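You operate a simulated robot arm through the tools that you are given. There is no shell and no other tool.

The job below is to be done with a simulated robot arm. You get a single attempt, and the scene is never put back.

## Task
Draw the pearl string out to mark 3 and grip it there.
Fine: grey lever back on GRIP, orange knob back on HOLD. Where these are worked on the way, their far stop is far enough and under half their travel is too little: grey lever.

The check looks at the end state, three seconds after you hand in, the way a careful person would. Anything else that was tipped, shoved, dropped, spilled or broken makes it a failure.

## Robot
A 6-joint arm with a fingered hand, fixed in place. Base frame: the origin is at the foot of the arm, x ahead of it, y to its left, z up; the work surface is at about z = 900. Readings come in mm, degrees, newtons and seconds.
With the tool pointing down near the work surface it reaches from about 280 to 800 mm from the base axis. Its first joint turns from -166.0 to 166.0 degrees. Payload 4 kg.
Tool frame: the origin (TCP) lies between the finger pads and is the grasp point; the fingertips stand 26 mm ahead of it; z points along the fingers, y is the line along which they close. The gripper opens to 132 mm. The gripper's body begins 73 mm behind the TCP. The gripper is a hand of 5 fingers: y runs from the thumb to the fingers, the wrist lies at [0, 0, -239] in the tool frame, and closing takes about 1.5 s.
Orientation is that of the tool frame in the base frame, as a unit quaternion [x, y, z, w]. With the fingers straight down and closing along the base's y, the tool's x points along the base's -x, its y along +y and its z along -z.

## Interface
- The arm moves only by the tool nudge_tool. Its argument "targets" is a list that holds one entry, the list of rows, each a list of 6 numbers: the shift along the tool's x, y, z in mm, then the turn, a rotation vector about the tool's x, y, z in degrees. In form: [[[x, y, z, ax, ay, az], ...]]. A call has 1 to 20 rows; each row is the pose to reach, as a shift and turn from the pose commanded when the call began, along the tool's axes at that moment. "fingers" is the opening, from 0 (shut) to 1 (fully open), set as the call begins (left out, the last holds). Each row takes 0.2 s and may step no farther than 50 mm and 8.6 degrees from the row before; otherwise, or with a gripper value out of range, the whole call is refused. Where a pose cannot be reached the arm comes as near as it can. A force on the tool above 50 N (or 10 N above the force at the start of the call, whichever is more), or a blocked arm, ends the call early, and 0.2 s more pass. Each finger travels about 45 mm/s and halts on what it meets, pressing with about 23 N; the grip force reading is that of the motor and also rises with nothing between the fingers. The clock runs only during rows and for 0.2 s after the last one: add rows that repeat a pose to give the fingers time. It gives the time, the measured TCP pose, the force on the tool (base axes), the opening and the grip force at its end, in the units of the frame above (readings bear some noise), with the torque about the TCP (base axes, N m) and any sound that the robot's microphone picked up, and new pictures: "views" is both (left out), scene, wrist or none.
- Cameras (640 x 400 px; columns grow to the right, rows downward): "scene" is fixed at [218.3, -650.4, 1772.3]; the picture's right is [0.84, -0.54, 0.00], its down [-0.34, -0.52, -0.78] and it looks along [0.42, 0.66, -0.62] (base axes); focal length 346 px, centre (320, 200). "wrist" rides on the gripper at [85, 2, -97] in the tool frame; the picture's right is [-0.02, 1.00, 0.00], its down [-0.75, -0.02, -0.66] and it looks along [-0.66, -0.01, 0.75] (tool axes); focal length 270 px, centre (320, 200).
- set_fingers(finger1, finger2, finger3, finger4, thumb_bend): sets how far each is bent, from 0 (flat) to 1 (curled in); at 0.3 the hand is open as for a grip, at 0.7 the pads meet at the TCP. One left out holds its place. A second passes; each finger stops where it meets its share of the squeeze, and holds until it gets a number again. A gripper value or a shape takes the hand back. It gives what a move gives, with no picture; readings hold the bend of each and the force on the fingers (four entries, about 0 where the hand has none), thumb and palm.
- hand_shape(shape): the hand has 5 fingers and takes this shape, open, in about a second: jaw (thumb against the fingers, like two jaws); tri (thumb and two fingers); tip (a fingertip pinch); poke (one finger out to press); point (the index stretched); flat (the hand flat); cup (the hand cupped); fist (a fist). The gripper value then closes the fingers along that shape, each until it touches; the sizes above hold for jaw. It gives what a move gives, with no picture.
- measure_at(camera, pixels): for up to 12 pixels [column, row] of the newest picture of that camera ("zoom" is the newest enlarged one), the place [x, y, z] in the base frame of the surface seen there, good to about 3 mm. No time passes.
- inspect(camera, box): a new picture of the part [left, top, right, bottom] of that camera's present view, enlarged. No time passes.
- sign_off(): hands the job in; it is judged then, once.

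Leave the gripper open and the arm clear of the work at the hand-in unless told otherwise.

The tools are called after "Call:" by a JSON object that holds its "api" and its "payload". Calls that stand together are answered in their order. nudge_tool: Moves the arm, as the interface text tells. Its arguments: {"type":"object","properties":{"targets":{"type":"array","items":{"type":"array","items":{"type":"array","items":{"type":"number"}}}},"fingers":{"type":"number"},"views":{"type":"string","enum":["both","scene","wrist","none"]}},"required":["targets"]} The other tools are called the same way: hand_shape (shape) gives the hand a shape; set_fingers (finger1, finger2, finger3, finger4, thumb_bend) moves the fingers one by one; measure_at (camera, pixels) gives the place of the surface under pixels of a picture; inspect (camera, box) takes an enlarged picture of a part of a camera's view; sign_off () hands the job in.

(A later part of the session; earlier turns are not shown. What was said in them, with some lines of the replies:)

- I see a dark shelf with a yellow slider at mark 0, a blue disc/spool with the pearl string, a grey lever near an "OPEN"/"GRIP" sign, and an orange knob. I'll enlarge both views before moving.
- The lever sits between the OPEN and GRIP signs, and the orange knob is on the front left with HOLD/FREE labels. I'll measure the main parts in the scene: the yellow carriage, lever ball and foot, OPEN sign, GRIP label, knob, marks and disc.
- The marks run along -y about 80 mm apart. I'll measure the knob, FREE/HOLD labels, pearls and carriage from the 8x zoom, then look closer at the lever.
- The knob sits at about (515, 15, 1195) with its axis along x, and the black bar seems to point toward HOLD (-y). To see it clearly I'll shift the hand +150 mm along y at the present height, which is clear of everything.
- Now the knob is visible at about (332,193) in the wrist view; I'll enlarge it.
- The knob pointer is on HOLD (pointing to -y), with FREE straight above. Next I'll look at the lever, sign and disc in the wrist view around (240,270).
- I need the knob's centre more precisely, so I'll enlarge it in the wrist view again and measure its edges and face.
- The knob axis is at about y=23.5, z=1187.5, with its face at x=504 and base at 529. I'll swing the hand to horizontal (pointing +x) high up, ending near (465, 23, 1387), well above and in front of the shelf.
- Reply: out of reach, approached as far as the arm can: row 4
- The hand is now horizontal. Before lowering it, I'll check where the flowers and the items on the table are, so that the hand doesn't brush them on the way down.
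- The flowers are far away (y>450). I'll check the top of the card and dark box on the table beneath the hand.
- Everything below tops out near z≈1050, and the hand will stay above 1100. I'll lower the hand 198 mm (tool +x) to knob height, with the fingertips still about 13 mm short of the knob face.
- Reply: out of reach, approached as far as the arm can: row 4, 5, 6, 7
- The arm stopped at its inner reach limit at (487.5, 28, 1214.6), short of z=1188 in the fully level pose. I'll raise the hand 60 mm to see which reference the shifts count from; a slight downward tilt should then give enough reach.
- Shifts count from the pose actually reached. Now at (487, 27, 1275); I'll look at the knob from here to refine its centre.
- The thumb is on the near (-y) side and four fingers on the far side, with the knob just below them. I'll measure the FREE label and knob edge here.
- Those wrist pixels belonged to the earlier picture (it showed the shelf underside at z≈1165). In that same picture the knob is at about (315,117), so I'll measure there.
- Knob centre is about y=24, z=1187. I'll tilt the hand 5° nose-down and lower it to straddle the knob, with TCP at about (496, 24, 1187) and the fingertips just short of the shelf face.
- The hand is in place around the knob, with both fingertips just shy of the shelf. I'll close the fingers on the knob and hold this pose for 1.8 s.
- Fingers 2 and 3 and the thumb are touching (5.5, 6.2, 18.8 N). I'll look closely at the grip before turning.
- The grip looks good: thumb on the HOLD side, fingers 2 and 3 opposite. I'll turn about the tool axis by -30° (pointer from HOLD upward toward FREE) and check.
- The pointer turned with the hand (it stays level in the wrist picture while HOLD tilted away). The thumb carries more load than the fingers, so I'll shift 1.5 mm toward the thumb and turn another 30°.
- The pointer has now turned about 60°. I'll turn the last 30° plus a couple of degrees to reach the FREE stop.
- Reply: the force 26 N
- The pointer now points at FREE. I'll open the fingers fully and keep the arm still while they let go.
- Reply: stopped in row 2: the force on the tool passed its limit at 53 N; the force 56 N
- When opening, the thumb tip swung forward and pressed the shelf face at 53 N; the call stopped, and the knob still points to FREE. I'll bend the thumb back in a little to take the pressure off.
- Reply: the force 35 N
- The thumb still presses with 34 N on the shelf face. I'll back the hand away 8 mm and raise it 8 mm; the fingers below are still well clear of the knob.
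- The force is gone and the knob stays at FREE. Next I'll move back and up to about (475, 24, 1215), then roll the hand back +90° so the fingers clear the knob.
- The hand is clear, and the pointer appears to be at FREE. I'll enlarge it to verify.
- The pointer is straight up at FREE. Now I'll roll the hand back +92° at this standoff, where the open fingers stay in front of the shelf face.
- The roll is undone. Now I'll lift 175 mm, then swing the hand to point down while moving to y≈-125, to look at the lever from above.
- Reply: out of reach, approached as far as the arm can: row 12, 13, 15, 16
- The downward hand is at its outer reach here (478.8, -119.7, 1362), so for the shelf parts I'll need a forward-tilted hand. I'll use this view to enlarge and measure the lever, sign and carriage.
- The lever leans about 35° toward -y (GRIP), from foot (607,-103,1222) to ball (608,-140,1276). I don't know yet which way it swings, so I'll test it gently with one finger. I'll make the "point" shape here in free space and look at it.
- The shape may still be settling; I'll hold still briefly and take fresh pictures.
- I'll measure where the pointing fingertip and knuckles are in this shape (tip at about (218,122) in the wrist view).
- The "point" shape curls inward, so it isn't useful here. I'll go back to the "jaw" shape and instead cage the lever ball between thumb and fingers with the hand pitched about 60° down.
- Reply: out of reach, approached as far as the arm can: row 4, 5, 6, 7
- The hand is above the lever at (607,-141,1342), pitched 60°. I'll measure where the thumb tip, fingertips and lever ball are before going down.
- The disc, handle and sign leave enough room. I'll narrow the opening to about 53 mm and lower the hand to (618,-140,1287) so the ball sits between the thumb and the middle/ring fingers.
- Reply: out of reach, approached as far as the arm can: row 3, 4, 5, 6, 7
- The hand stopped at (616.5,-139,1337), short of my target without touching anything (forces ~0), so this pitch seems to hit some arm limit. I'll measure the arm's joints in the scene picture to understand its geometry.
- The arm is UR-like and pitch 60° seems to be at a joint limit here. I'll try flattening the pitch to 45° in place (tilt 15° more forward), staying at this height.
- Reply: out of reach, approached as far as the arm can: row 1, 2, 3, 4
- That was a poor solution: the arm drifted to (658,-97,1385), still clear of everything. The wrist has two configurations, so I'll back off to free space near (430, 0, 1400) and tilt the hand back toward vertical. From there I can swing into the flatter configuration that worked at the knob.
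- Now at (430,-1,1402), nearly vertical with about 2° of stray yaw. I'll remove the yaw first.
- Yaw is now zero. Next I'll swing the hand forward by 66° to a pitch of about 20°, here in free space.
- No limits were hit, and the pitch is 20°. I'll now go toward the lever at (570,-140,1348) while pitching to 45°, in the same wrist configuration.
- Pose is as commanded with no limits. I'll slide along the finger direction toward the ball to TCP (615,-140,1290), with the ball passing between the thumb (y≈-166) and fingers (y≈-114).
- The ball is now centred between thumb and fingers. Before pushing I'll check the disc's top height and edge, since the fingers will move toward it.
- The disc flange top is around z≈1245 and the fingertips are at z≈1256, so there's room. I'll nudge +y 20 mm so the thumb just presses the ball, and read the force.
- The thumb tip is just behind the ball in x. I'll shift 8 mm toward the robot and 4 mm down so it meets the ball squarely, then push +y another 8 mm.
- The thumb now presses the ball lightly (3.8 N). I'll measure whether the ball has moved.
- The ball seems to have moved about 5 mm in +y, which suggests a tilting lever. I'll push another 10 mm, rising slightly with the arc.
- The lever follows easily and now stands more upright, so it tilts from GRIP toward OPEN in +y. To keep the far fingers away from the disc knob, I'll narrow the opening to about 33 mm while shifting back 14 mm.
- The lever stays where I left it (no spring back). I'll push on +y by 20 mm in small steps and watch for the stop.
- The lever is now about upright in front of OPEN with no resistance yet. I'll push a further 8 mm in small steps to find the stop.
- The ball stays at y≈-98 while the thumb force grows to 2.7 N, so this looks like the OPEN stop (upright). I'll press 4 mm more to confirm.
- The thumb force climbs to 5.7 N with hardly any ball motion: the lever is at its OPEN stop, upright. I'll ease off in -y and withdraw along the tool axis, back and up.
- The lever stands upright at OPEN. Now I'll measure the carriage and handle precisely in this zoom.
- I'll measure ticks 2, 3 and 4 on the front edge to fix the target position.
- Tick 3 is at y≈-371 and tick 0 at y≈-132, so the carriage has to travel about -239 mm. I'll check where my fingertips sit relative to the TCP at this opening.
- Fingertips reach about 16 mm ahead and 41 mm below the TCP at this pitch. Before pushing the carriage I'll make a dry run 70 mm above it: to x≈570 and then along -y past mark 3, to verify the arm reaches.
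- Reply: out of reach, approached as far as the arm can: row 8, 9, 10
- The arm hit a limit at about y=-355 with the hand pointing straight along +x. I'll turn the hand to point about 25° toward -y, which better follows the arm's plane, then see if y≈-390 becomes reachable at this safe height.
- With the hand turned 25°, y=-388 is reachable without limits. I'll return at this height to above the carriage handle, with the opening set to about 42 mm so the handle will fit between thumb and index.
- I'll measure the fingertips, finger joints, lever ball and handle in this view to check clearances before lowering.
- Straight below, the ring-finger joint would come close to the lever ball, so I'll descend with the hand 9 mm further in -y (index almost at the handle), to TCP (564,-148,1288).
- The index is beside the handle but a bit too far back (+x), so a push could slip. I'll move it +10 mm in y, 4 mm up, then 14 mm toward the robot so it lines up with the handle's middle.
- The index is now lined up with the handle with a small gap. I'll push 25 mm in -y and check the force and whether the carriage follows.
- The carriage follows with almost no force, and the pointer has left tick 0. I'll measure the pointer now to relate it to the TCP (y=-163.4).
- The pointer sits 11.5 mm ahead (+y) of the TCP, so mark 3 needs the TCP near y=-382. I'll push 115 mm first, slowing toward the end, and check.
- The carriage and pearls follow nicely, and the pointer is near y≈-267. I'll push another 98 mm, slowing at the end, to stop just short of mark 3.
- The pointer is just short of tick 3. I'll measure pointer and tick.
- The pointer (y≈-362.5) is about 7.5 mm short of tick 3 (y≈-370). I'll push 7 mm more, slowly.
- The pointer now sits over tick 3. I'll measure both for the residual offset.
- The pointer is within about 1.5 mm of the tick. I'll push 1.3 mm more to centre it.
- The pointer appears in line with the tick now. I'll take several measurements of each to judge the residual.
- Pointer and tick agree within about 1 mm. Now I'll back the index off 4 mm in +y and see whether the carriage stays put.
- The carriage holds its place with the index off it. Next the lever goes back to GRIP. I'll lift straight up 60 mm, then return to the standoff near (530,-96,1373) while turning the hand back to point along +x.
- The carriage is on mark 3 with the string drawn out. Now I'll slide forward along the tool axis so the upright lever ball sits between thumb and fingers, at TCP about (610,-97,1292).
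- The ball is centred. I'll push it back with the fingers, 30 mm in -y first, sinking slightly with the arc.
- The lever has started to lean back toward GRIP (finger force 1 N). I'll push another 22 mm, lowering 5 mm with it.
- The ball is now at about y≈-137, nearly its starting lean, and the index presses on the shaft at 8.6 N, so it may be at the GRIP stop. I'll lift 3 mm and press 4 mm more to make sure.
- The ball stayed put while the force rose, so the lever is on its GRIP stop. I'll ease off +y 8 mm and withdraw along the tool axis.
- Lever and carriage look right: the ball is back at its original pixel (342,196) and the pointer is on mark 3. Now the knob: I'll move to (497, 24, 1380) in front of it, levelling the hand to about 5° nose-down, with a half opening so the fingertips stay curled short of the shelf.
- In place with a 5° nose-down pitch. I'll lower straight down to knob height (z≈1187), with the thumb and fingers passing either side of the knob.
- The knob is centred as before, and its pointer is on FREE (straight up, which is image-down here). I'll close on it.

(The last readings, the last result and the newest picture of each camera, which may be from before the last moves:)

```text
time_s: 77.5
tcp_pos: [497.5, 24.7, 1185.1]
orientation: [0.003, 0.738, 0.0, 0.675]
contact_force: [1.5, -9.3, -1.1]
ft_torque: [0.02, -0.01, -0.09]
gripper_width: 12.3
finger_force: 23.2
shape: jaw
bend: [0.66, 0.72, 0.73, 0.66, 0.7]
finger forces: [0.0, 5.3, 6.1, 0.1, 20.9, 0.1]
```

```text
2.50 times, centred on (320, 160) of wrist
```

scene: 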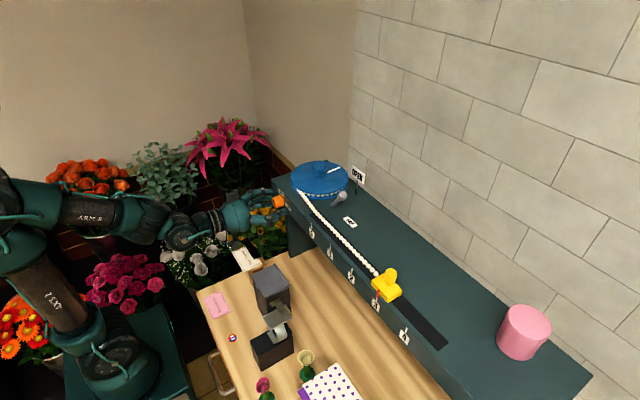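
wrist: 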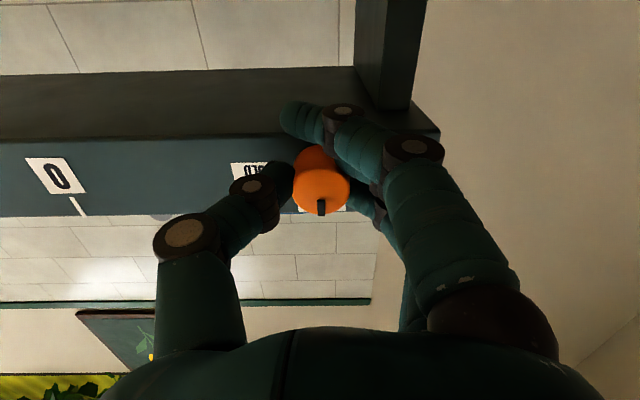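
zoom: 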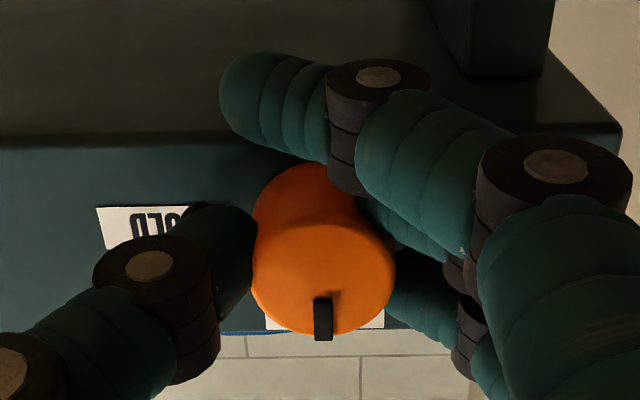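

Gripped as before. I'll turn +30° about the tool axis (pointer from up toward HOLD).

Call:
{"api": "nudge_tool", "payload": {"targets": [[[0, 0, 0, 0, 0, 6], [0, 0, 0, 0, 0, 12], [0, 0, 0, 0, 0, 18], [0, 0, 0, 0, 0, 24], [0, 0, 0, 0, 0, 30], [0, 0, 0, 0, 0, 30]]], "views": "wrist"}}

```text
time_s: 79.0
tcp_pos: [497.3, 24.7, 1184.7]
orientation: [0.193, 0.713, 0.176, 0.65]
contact_force: [1.8, 6.9, -9.3]
ft_torque: [-0.03, 0.08, 0.35]
gripper_width: 11.5
finger_force: 22.9
shape: jaw
bend: [0.66, 0.72, 0.72, 0.66, 0.7]
finger forces: [0.0, 11.4, 7.8, 0.0, 16.8, 0.0]
```

wrist: 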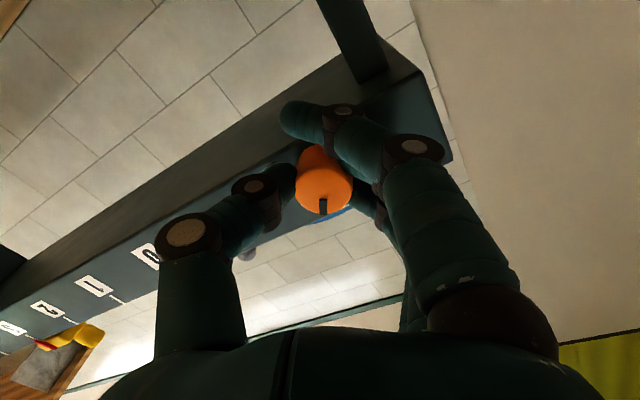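

The knob turns with the hand. Continuing another 30°.

Call:
{"api": "nudge_tool", "payload": {"targets": [[[0, 0, 0, 0, 0, 6], [0, 0, 0, 0, 0, 12], [0, 0, 0, 0, 0, 18], [0, 0, 0, 0, 0, 24], [0, 0, 0, 0, 0, 30], [0, 0, 0, 0, 0, 30]]], "views": "wrist"}}

```text
time_s: 80.3
tcp_pos: [498.5, 25.7, 1185.9]
orientation: [0.372, 0.638, 0.339, 0.583]
contact_force: [-3.6, 20.9, -10.0]
ft_torque: [-0.02, -0.12, 0.63]
gripper_width: 11.7
finger_force: 23.4
shape: jaw
bend: [0.66, 0.72, 0.72, 0.66, 0.7]
finger forces: [0.0, 18.2, 6.8, 0.0, 17.5, 0.0]
```

wrist: 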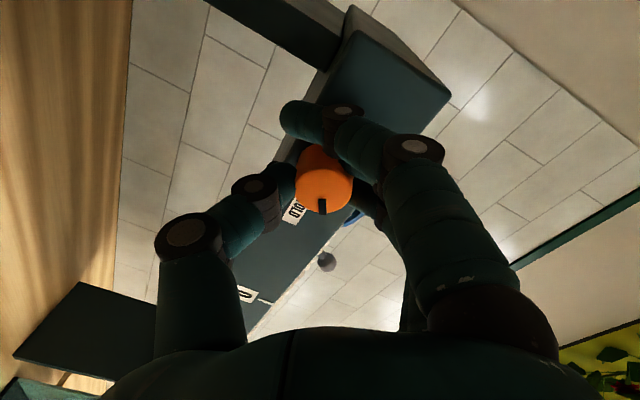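

There's some side load (about 23 N along the tool's x), so I'll shift 2 mm that way while turning the final 32°.

Call:
{"api": "nudge_tool", "payload": {"targets": [[[2, 0, 0, 0, 0, 5], [2, 0, 0, 0, 0, 10], [2, 0, 0, 0, 0, 16], [2, 0, 0, 0, 0, 22], [2, 0, 0, 0, 0, 27], [2, 0, 0, 0, 0, 32], [2, 0, 0, 0, 0, 32]]], "views": "both"}}

Call:
{"api": "inspect", "payload": {"camera": "wrist", "box": [200, 80, 440, 240]}}

```text
time_s: 82.0
tcp_pos: [496.9, 27.4, 1186.3]
orientation: [0.532, 0.511, 0.487, 0.467]
contact_force: [1.4, 19.6, 6.1]
ft_torque: [-0.24, -0.49, 0.52]
gripper_width: 11.0
finger_force: 23.1
shape: jaw
bend: [0.66, 0.72, 0.72, 0.66, 0.7]
finger forces: [0.0, 21.1, 7.4, 0.0, 14.7, 0.0]
```

scene: 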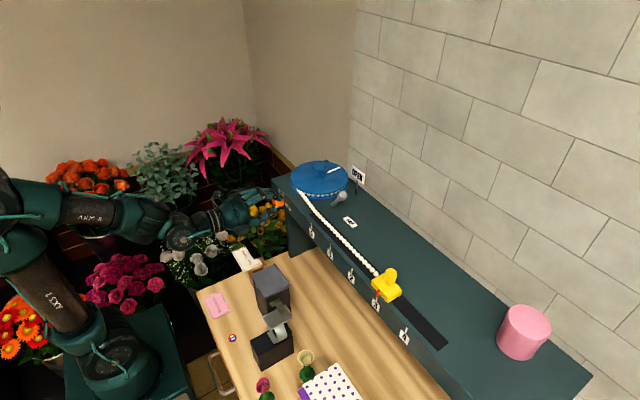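
wrist: 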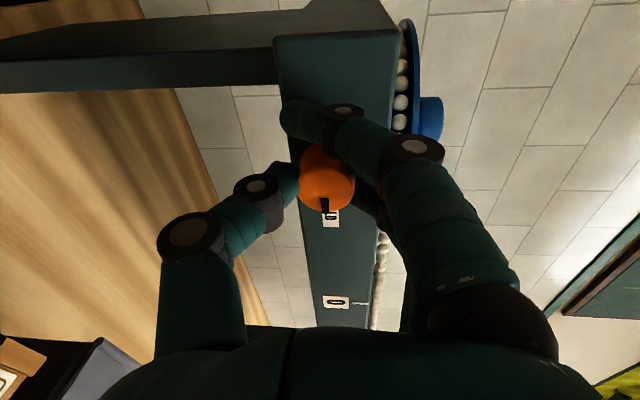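

```text
2.50 times, centred on (320, 160) of wrist
```

zoom: 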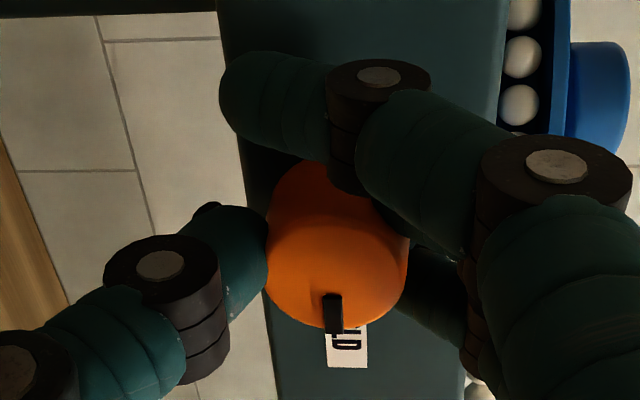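

The pointer now points at HOLD, and the torque rise (-0.24 N m) shows the stop is reached. I'll open to half only (tips stay curled, away from the shelf).

Call:
{"api": "nudge_tool", "payload": {"targets": [[[0, 0, 0, 0, 0, 0], [0, 0, 0, 0, 0, 0], [0, 0, 0, 0, 0, 0], [0, 0, 0, 0, 0, 0], [0, 0, 0, 0, 0, 0]]], "fingers": 0.5, "views": "wrist"}}

Call:
{"api": "inspect", "payload": {"camera": "wrist", "box": [200, 80, 440, 240]}}

```text
time_s: 83.2
tcp_pos: [498.0, 25.5, 1184.9]
orientation: [0.533, 0.511, 0.486, 0.468]
contact_force: [-0.5, -0.3, 0.0]
ft_torque: [0.0, 0.02, -0.02]
gripper_width: 65.2
finger_force: 0.2
shape: jaw
bend: [0.73, 0.73, 0.73, 0.73, 0.7]
finger forces: [0.0, 0.0, 0.0, 0.0, 0.0, 0.0]
```

wrist: 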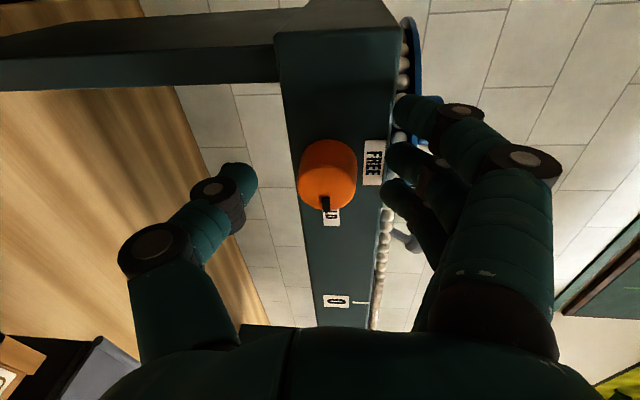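

```text
2.50 times, centred on (320, 160) of wrist
```

zoom: 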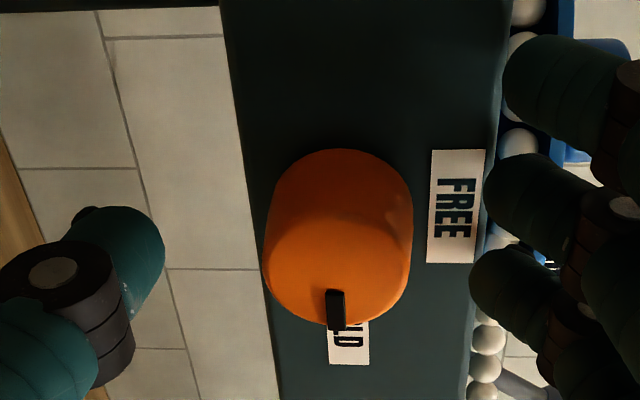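

Released cleanly with the pointer on HOLD. I'll roll the open hand back -92° around the knob (it clears the knob by about 18 mm).

Call:
{"api": "nudge_tool", "payload": {"targets": [[[0, 0, 0, 0, 0, -8.4], [0, 0, 0, 0, 0, -16.8], [0, 0, 0, 0, 0, -25.2], [0, 0, 0, 0, 0, -33.6], [0, 0, 0, 0, 0, -42], [0, 0, 0, 0, 0, -50.4], [0, 0, 0, 0, 0, -58.8], [0, 0, 0, 0, 0, -67.2], [0, 0, 0, 0, 0, -75.6], [0, 0, 0, 0, 0, -84], [0, 0, 0, 0, 0, -92], [0, 0, 0, 0, 0, -92]]], "views": "wrist"}}

Call:
{"api": "inspect", "payload": {"camera": "wrist", "box": [200, 80, 440, 240]}}

```text
time_s: 85.8
tcp_pos: [497.4, 26.6, 1184.5]
orientation: [0.003, 0.738, 0.0, 0.674]
contact_force: [0.4, 0.1, -0.8]
ft_torque: [0.01, 0.05, -0.01]
gripper_width: 65.0
finger_force: 0.2
shape: jaw
bend: [0.73, 0.73, 0.73, 0.73, 0.7]
finger forces: [0.0, 0.0, 0.1, 0.1, 0.1, 0.1]
```

wrist: 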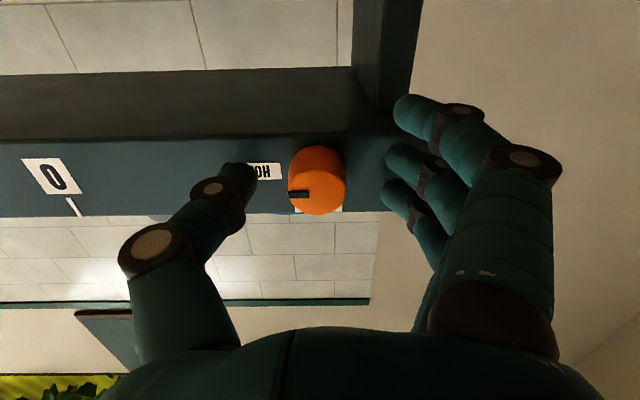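

```text
2.50 times, centred on (320, 160) of wrist
```

zoom: 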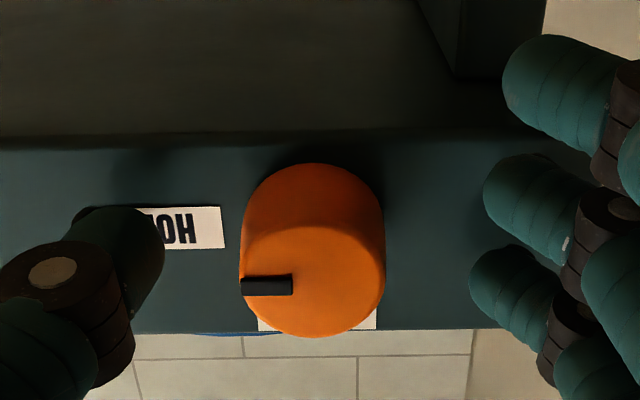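

The pointer is level on HOLD, just as at the start. I'll raise the hand straight up 194 mm, clear of the shelf.

Call:
{"api": "nudge_tool", "payload": {"targets": [[[-30, 0, -2.7, 0, 0, 0], [-65, 0, -5.8, 0, 0, 0], [-105, 0, -9.4, 0, 0, 0], [-145, 0, -13, 0, 0, 0], [-180, 0, -16.1, 0, 0, 0], [-194, 0, -17.3, 0, 0, 0], [-194, 0, -17.3, 0, 0, 0]]]}}

```text
time_s: 87.3
tcp_pos: [498.7, 25.2, 1380.4]
orientation: [0.002, 0.739, 0.002, 0.674]
contact_force: [-0.5, 0.3, -1.1]
ft_torque: [0.0, 0.01, -0.01]
gripper_width: 65.2
finger_force: 0.0
shape: jaw
bend: [0.73, 0.73, 0.73, 0.73, 0.7]
finger forces: [0.1, 0.0, 0.0, 0.0, 0.0, 0.1]
```

scene: 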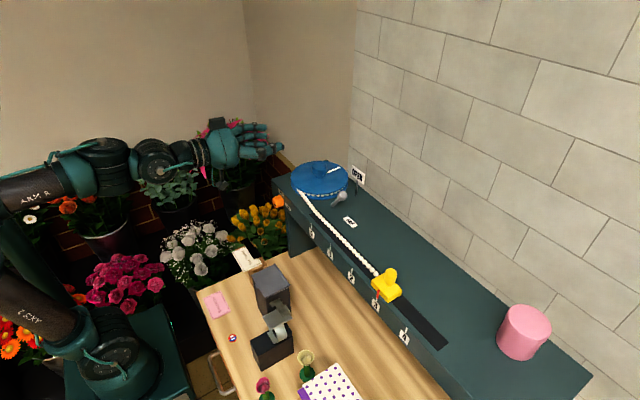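
wrist: 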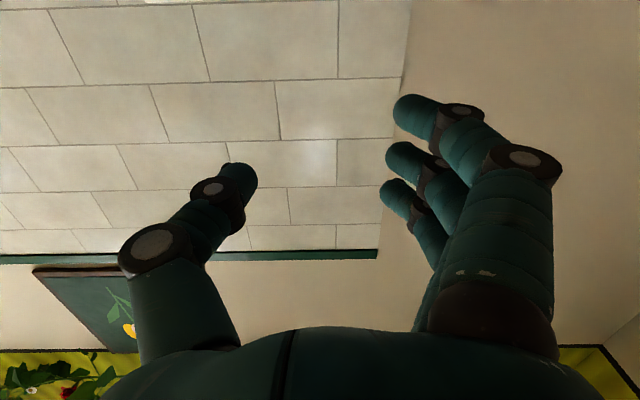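

The hand is clear. I'll back it off 60 mm toward the robot, open the gripper fully, and then check every part closely.

Call:
{"api": "nudge_tool", "payload": {"targets": [[[0, 0, -20, 0, 0, 0], [0, 0, -40, 0, 0, 0], [0, 0, -60, 0, 0, 0], [0, 0, -60, 0, 0, 0], [0, 0, -60, 0, 0, 0], [0, 0, -60, 0, 0, 0]]], "fingers": 1, "views": "scene"}}

Call:
{"api": "inspect", "payload": {"camera": "scene", "box": [265, 150, 375, 225]}}

Call:
{"api": "inspect", "payload": {"camera": "scene", "box": [360, 270, 420, 320]}}

```text
time_s: 88.8
tcp_pos: [439.1, 25.6, 1386.1]
orientation: [0.002, 0.739, 0.002, 0.674]
contact_force: [0.8, 0.1, -0.4]
ft_torque: [-0.01, 0.0, 0.01]
gripper_width: 132.0
finger_force: 0.2
shape: jaw
bend: [0.3, 0.3, 0.3, 0.3, 0.3]
finger forces: [0.0, 0.0, 0.0, 0.0, 0.1, 0.0]
```

scene: 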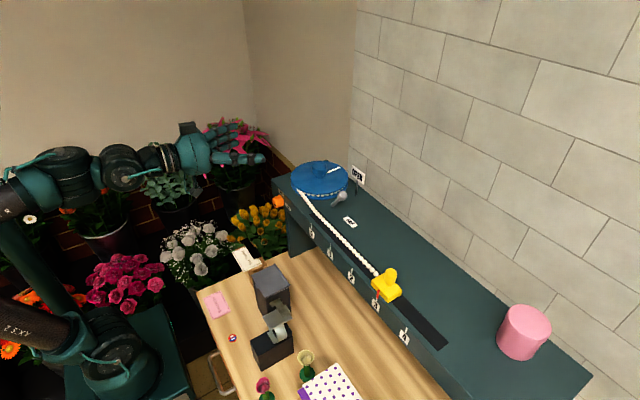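

```text
5.33 times, centred on (320, 188) of scene
```

zoom: 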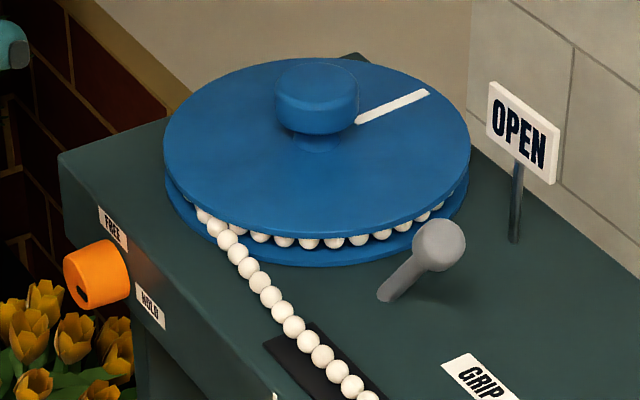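

```text
8.00 times, centred on (390, 295) of scene
```

zoom: 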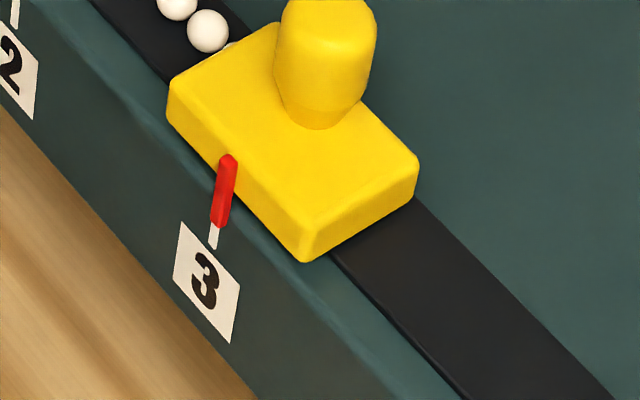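

All parts are where they should be:
- **Carriage:** pointer on mark 3, within about 1 mm, with the pearls drawn out straight.
- **Grey lever:** leaning back on GRIP.
- **Orange knob:** on HOLD.
- **Surroundings:** the card, boxes, sign and flowers have not moved.
- **Arm:** gripper open and clear of the work.

I'll hand in now.

Call:
{"api": "sign_off", "payload": {}}

```text
The job is handed in.
```

I drew the pearl string out to mark 3, gripped it there, and handed the job in; I haven't seen the check's verdict.

- **Pearl string:** the carriage pointer is on tick 3, within about 1 mm. It stayed there after I let go.
- **Grey lever:** I pushed it to its OPEN stop for the draw. It is now back on its GRIP stop, at the same spot in the picture as at the start.
- **Orange knob:** I turned it to FREE for the draw. It is now back on its HOLD stop.
- **Everything else:** the card, boxes, sign and flowers look unmoved in the last picture. The gripper is open and the arm is clear.

While I was letting go of the knob at FREE, the thumb tip pressed on the front face of the shelf. It reached 53 N and the move stopped itself. The knob stayed where it was, and I saw no damage to the shelf.
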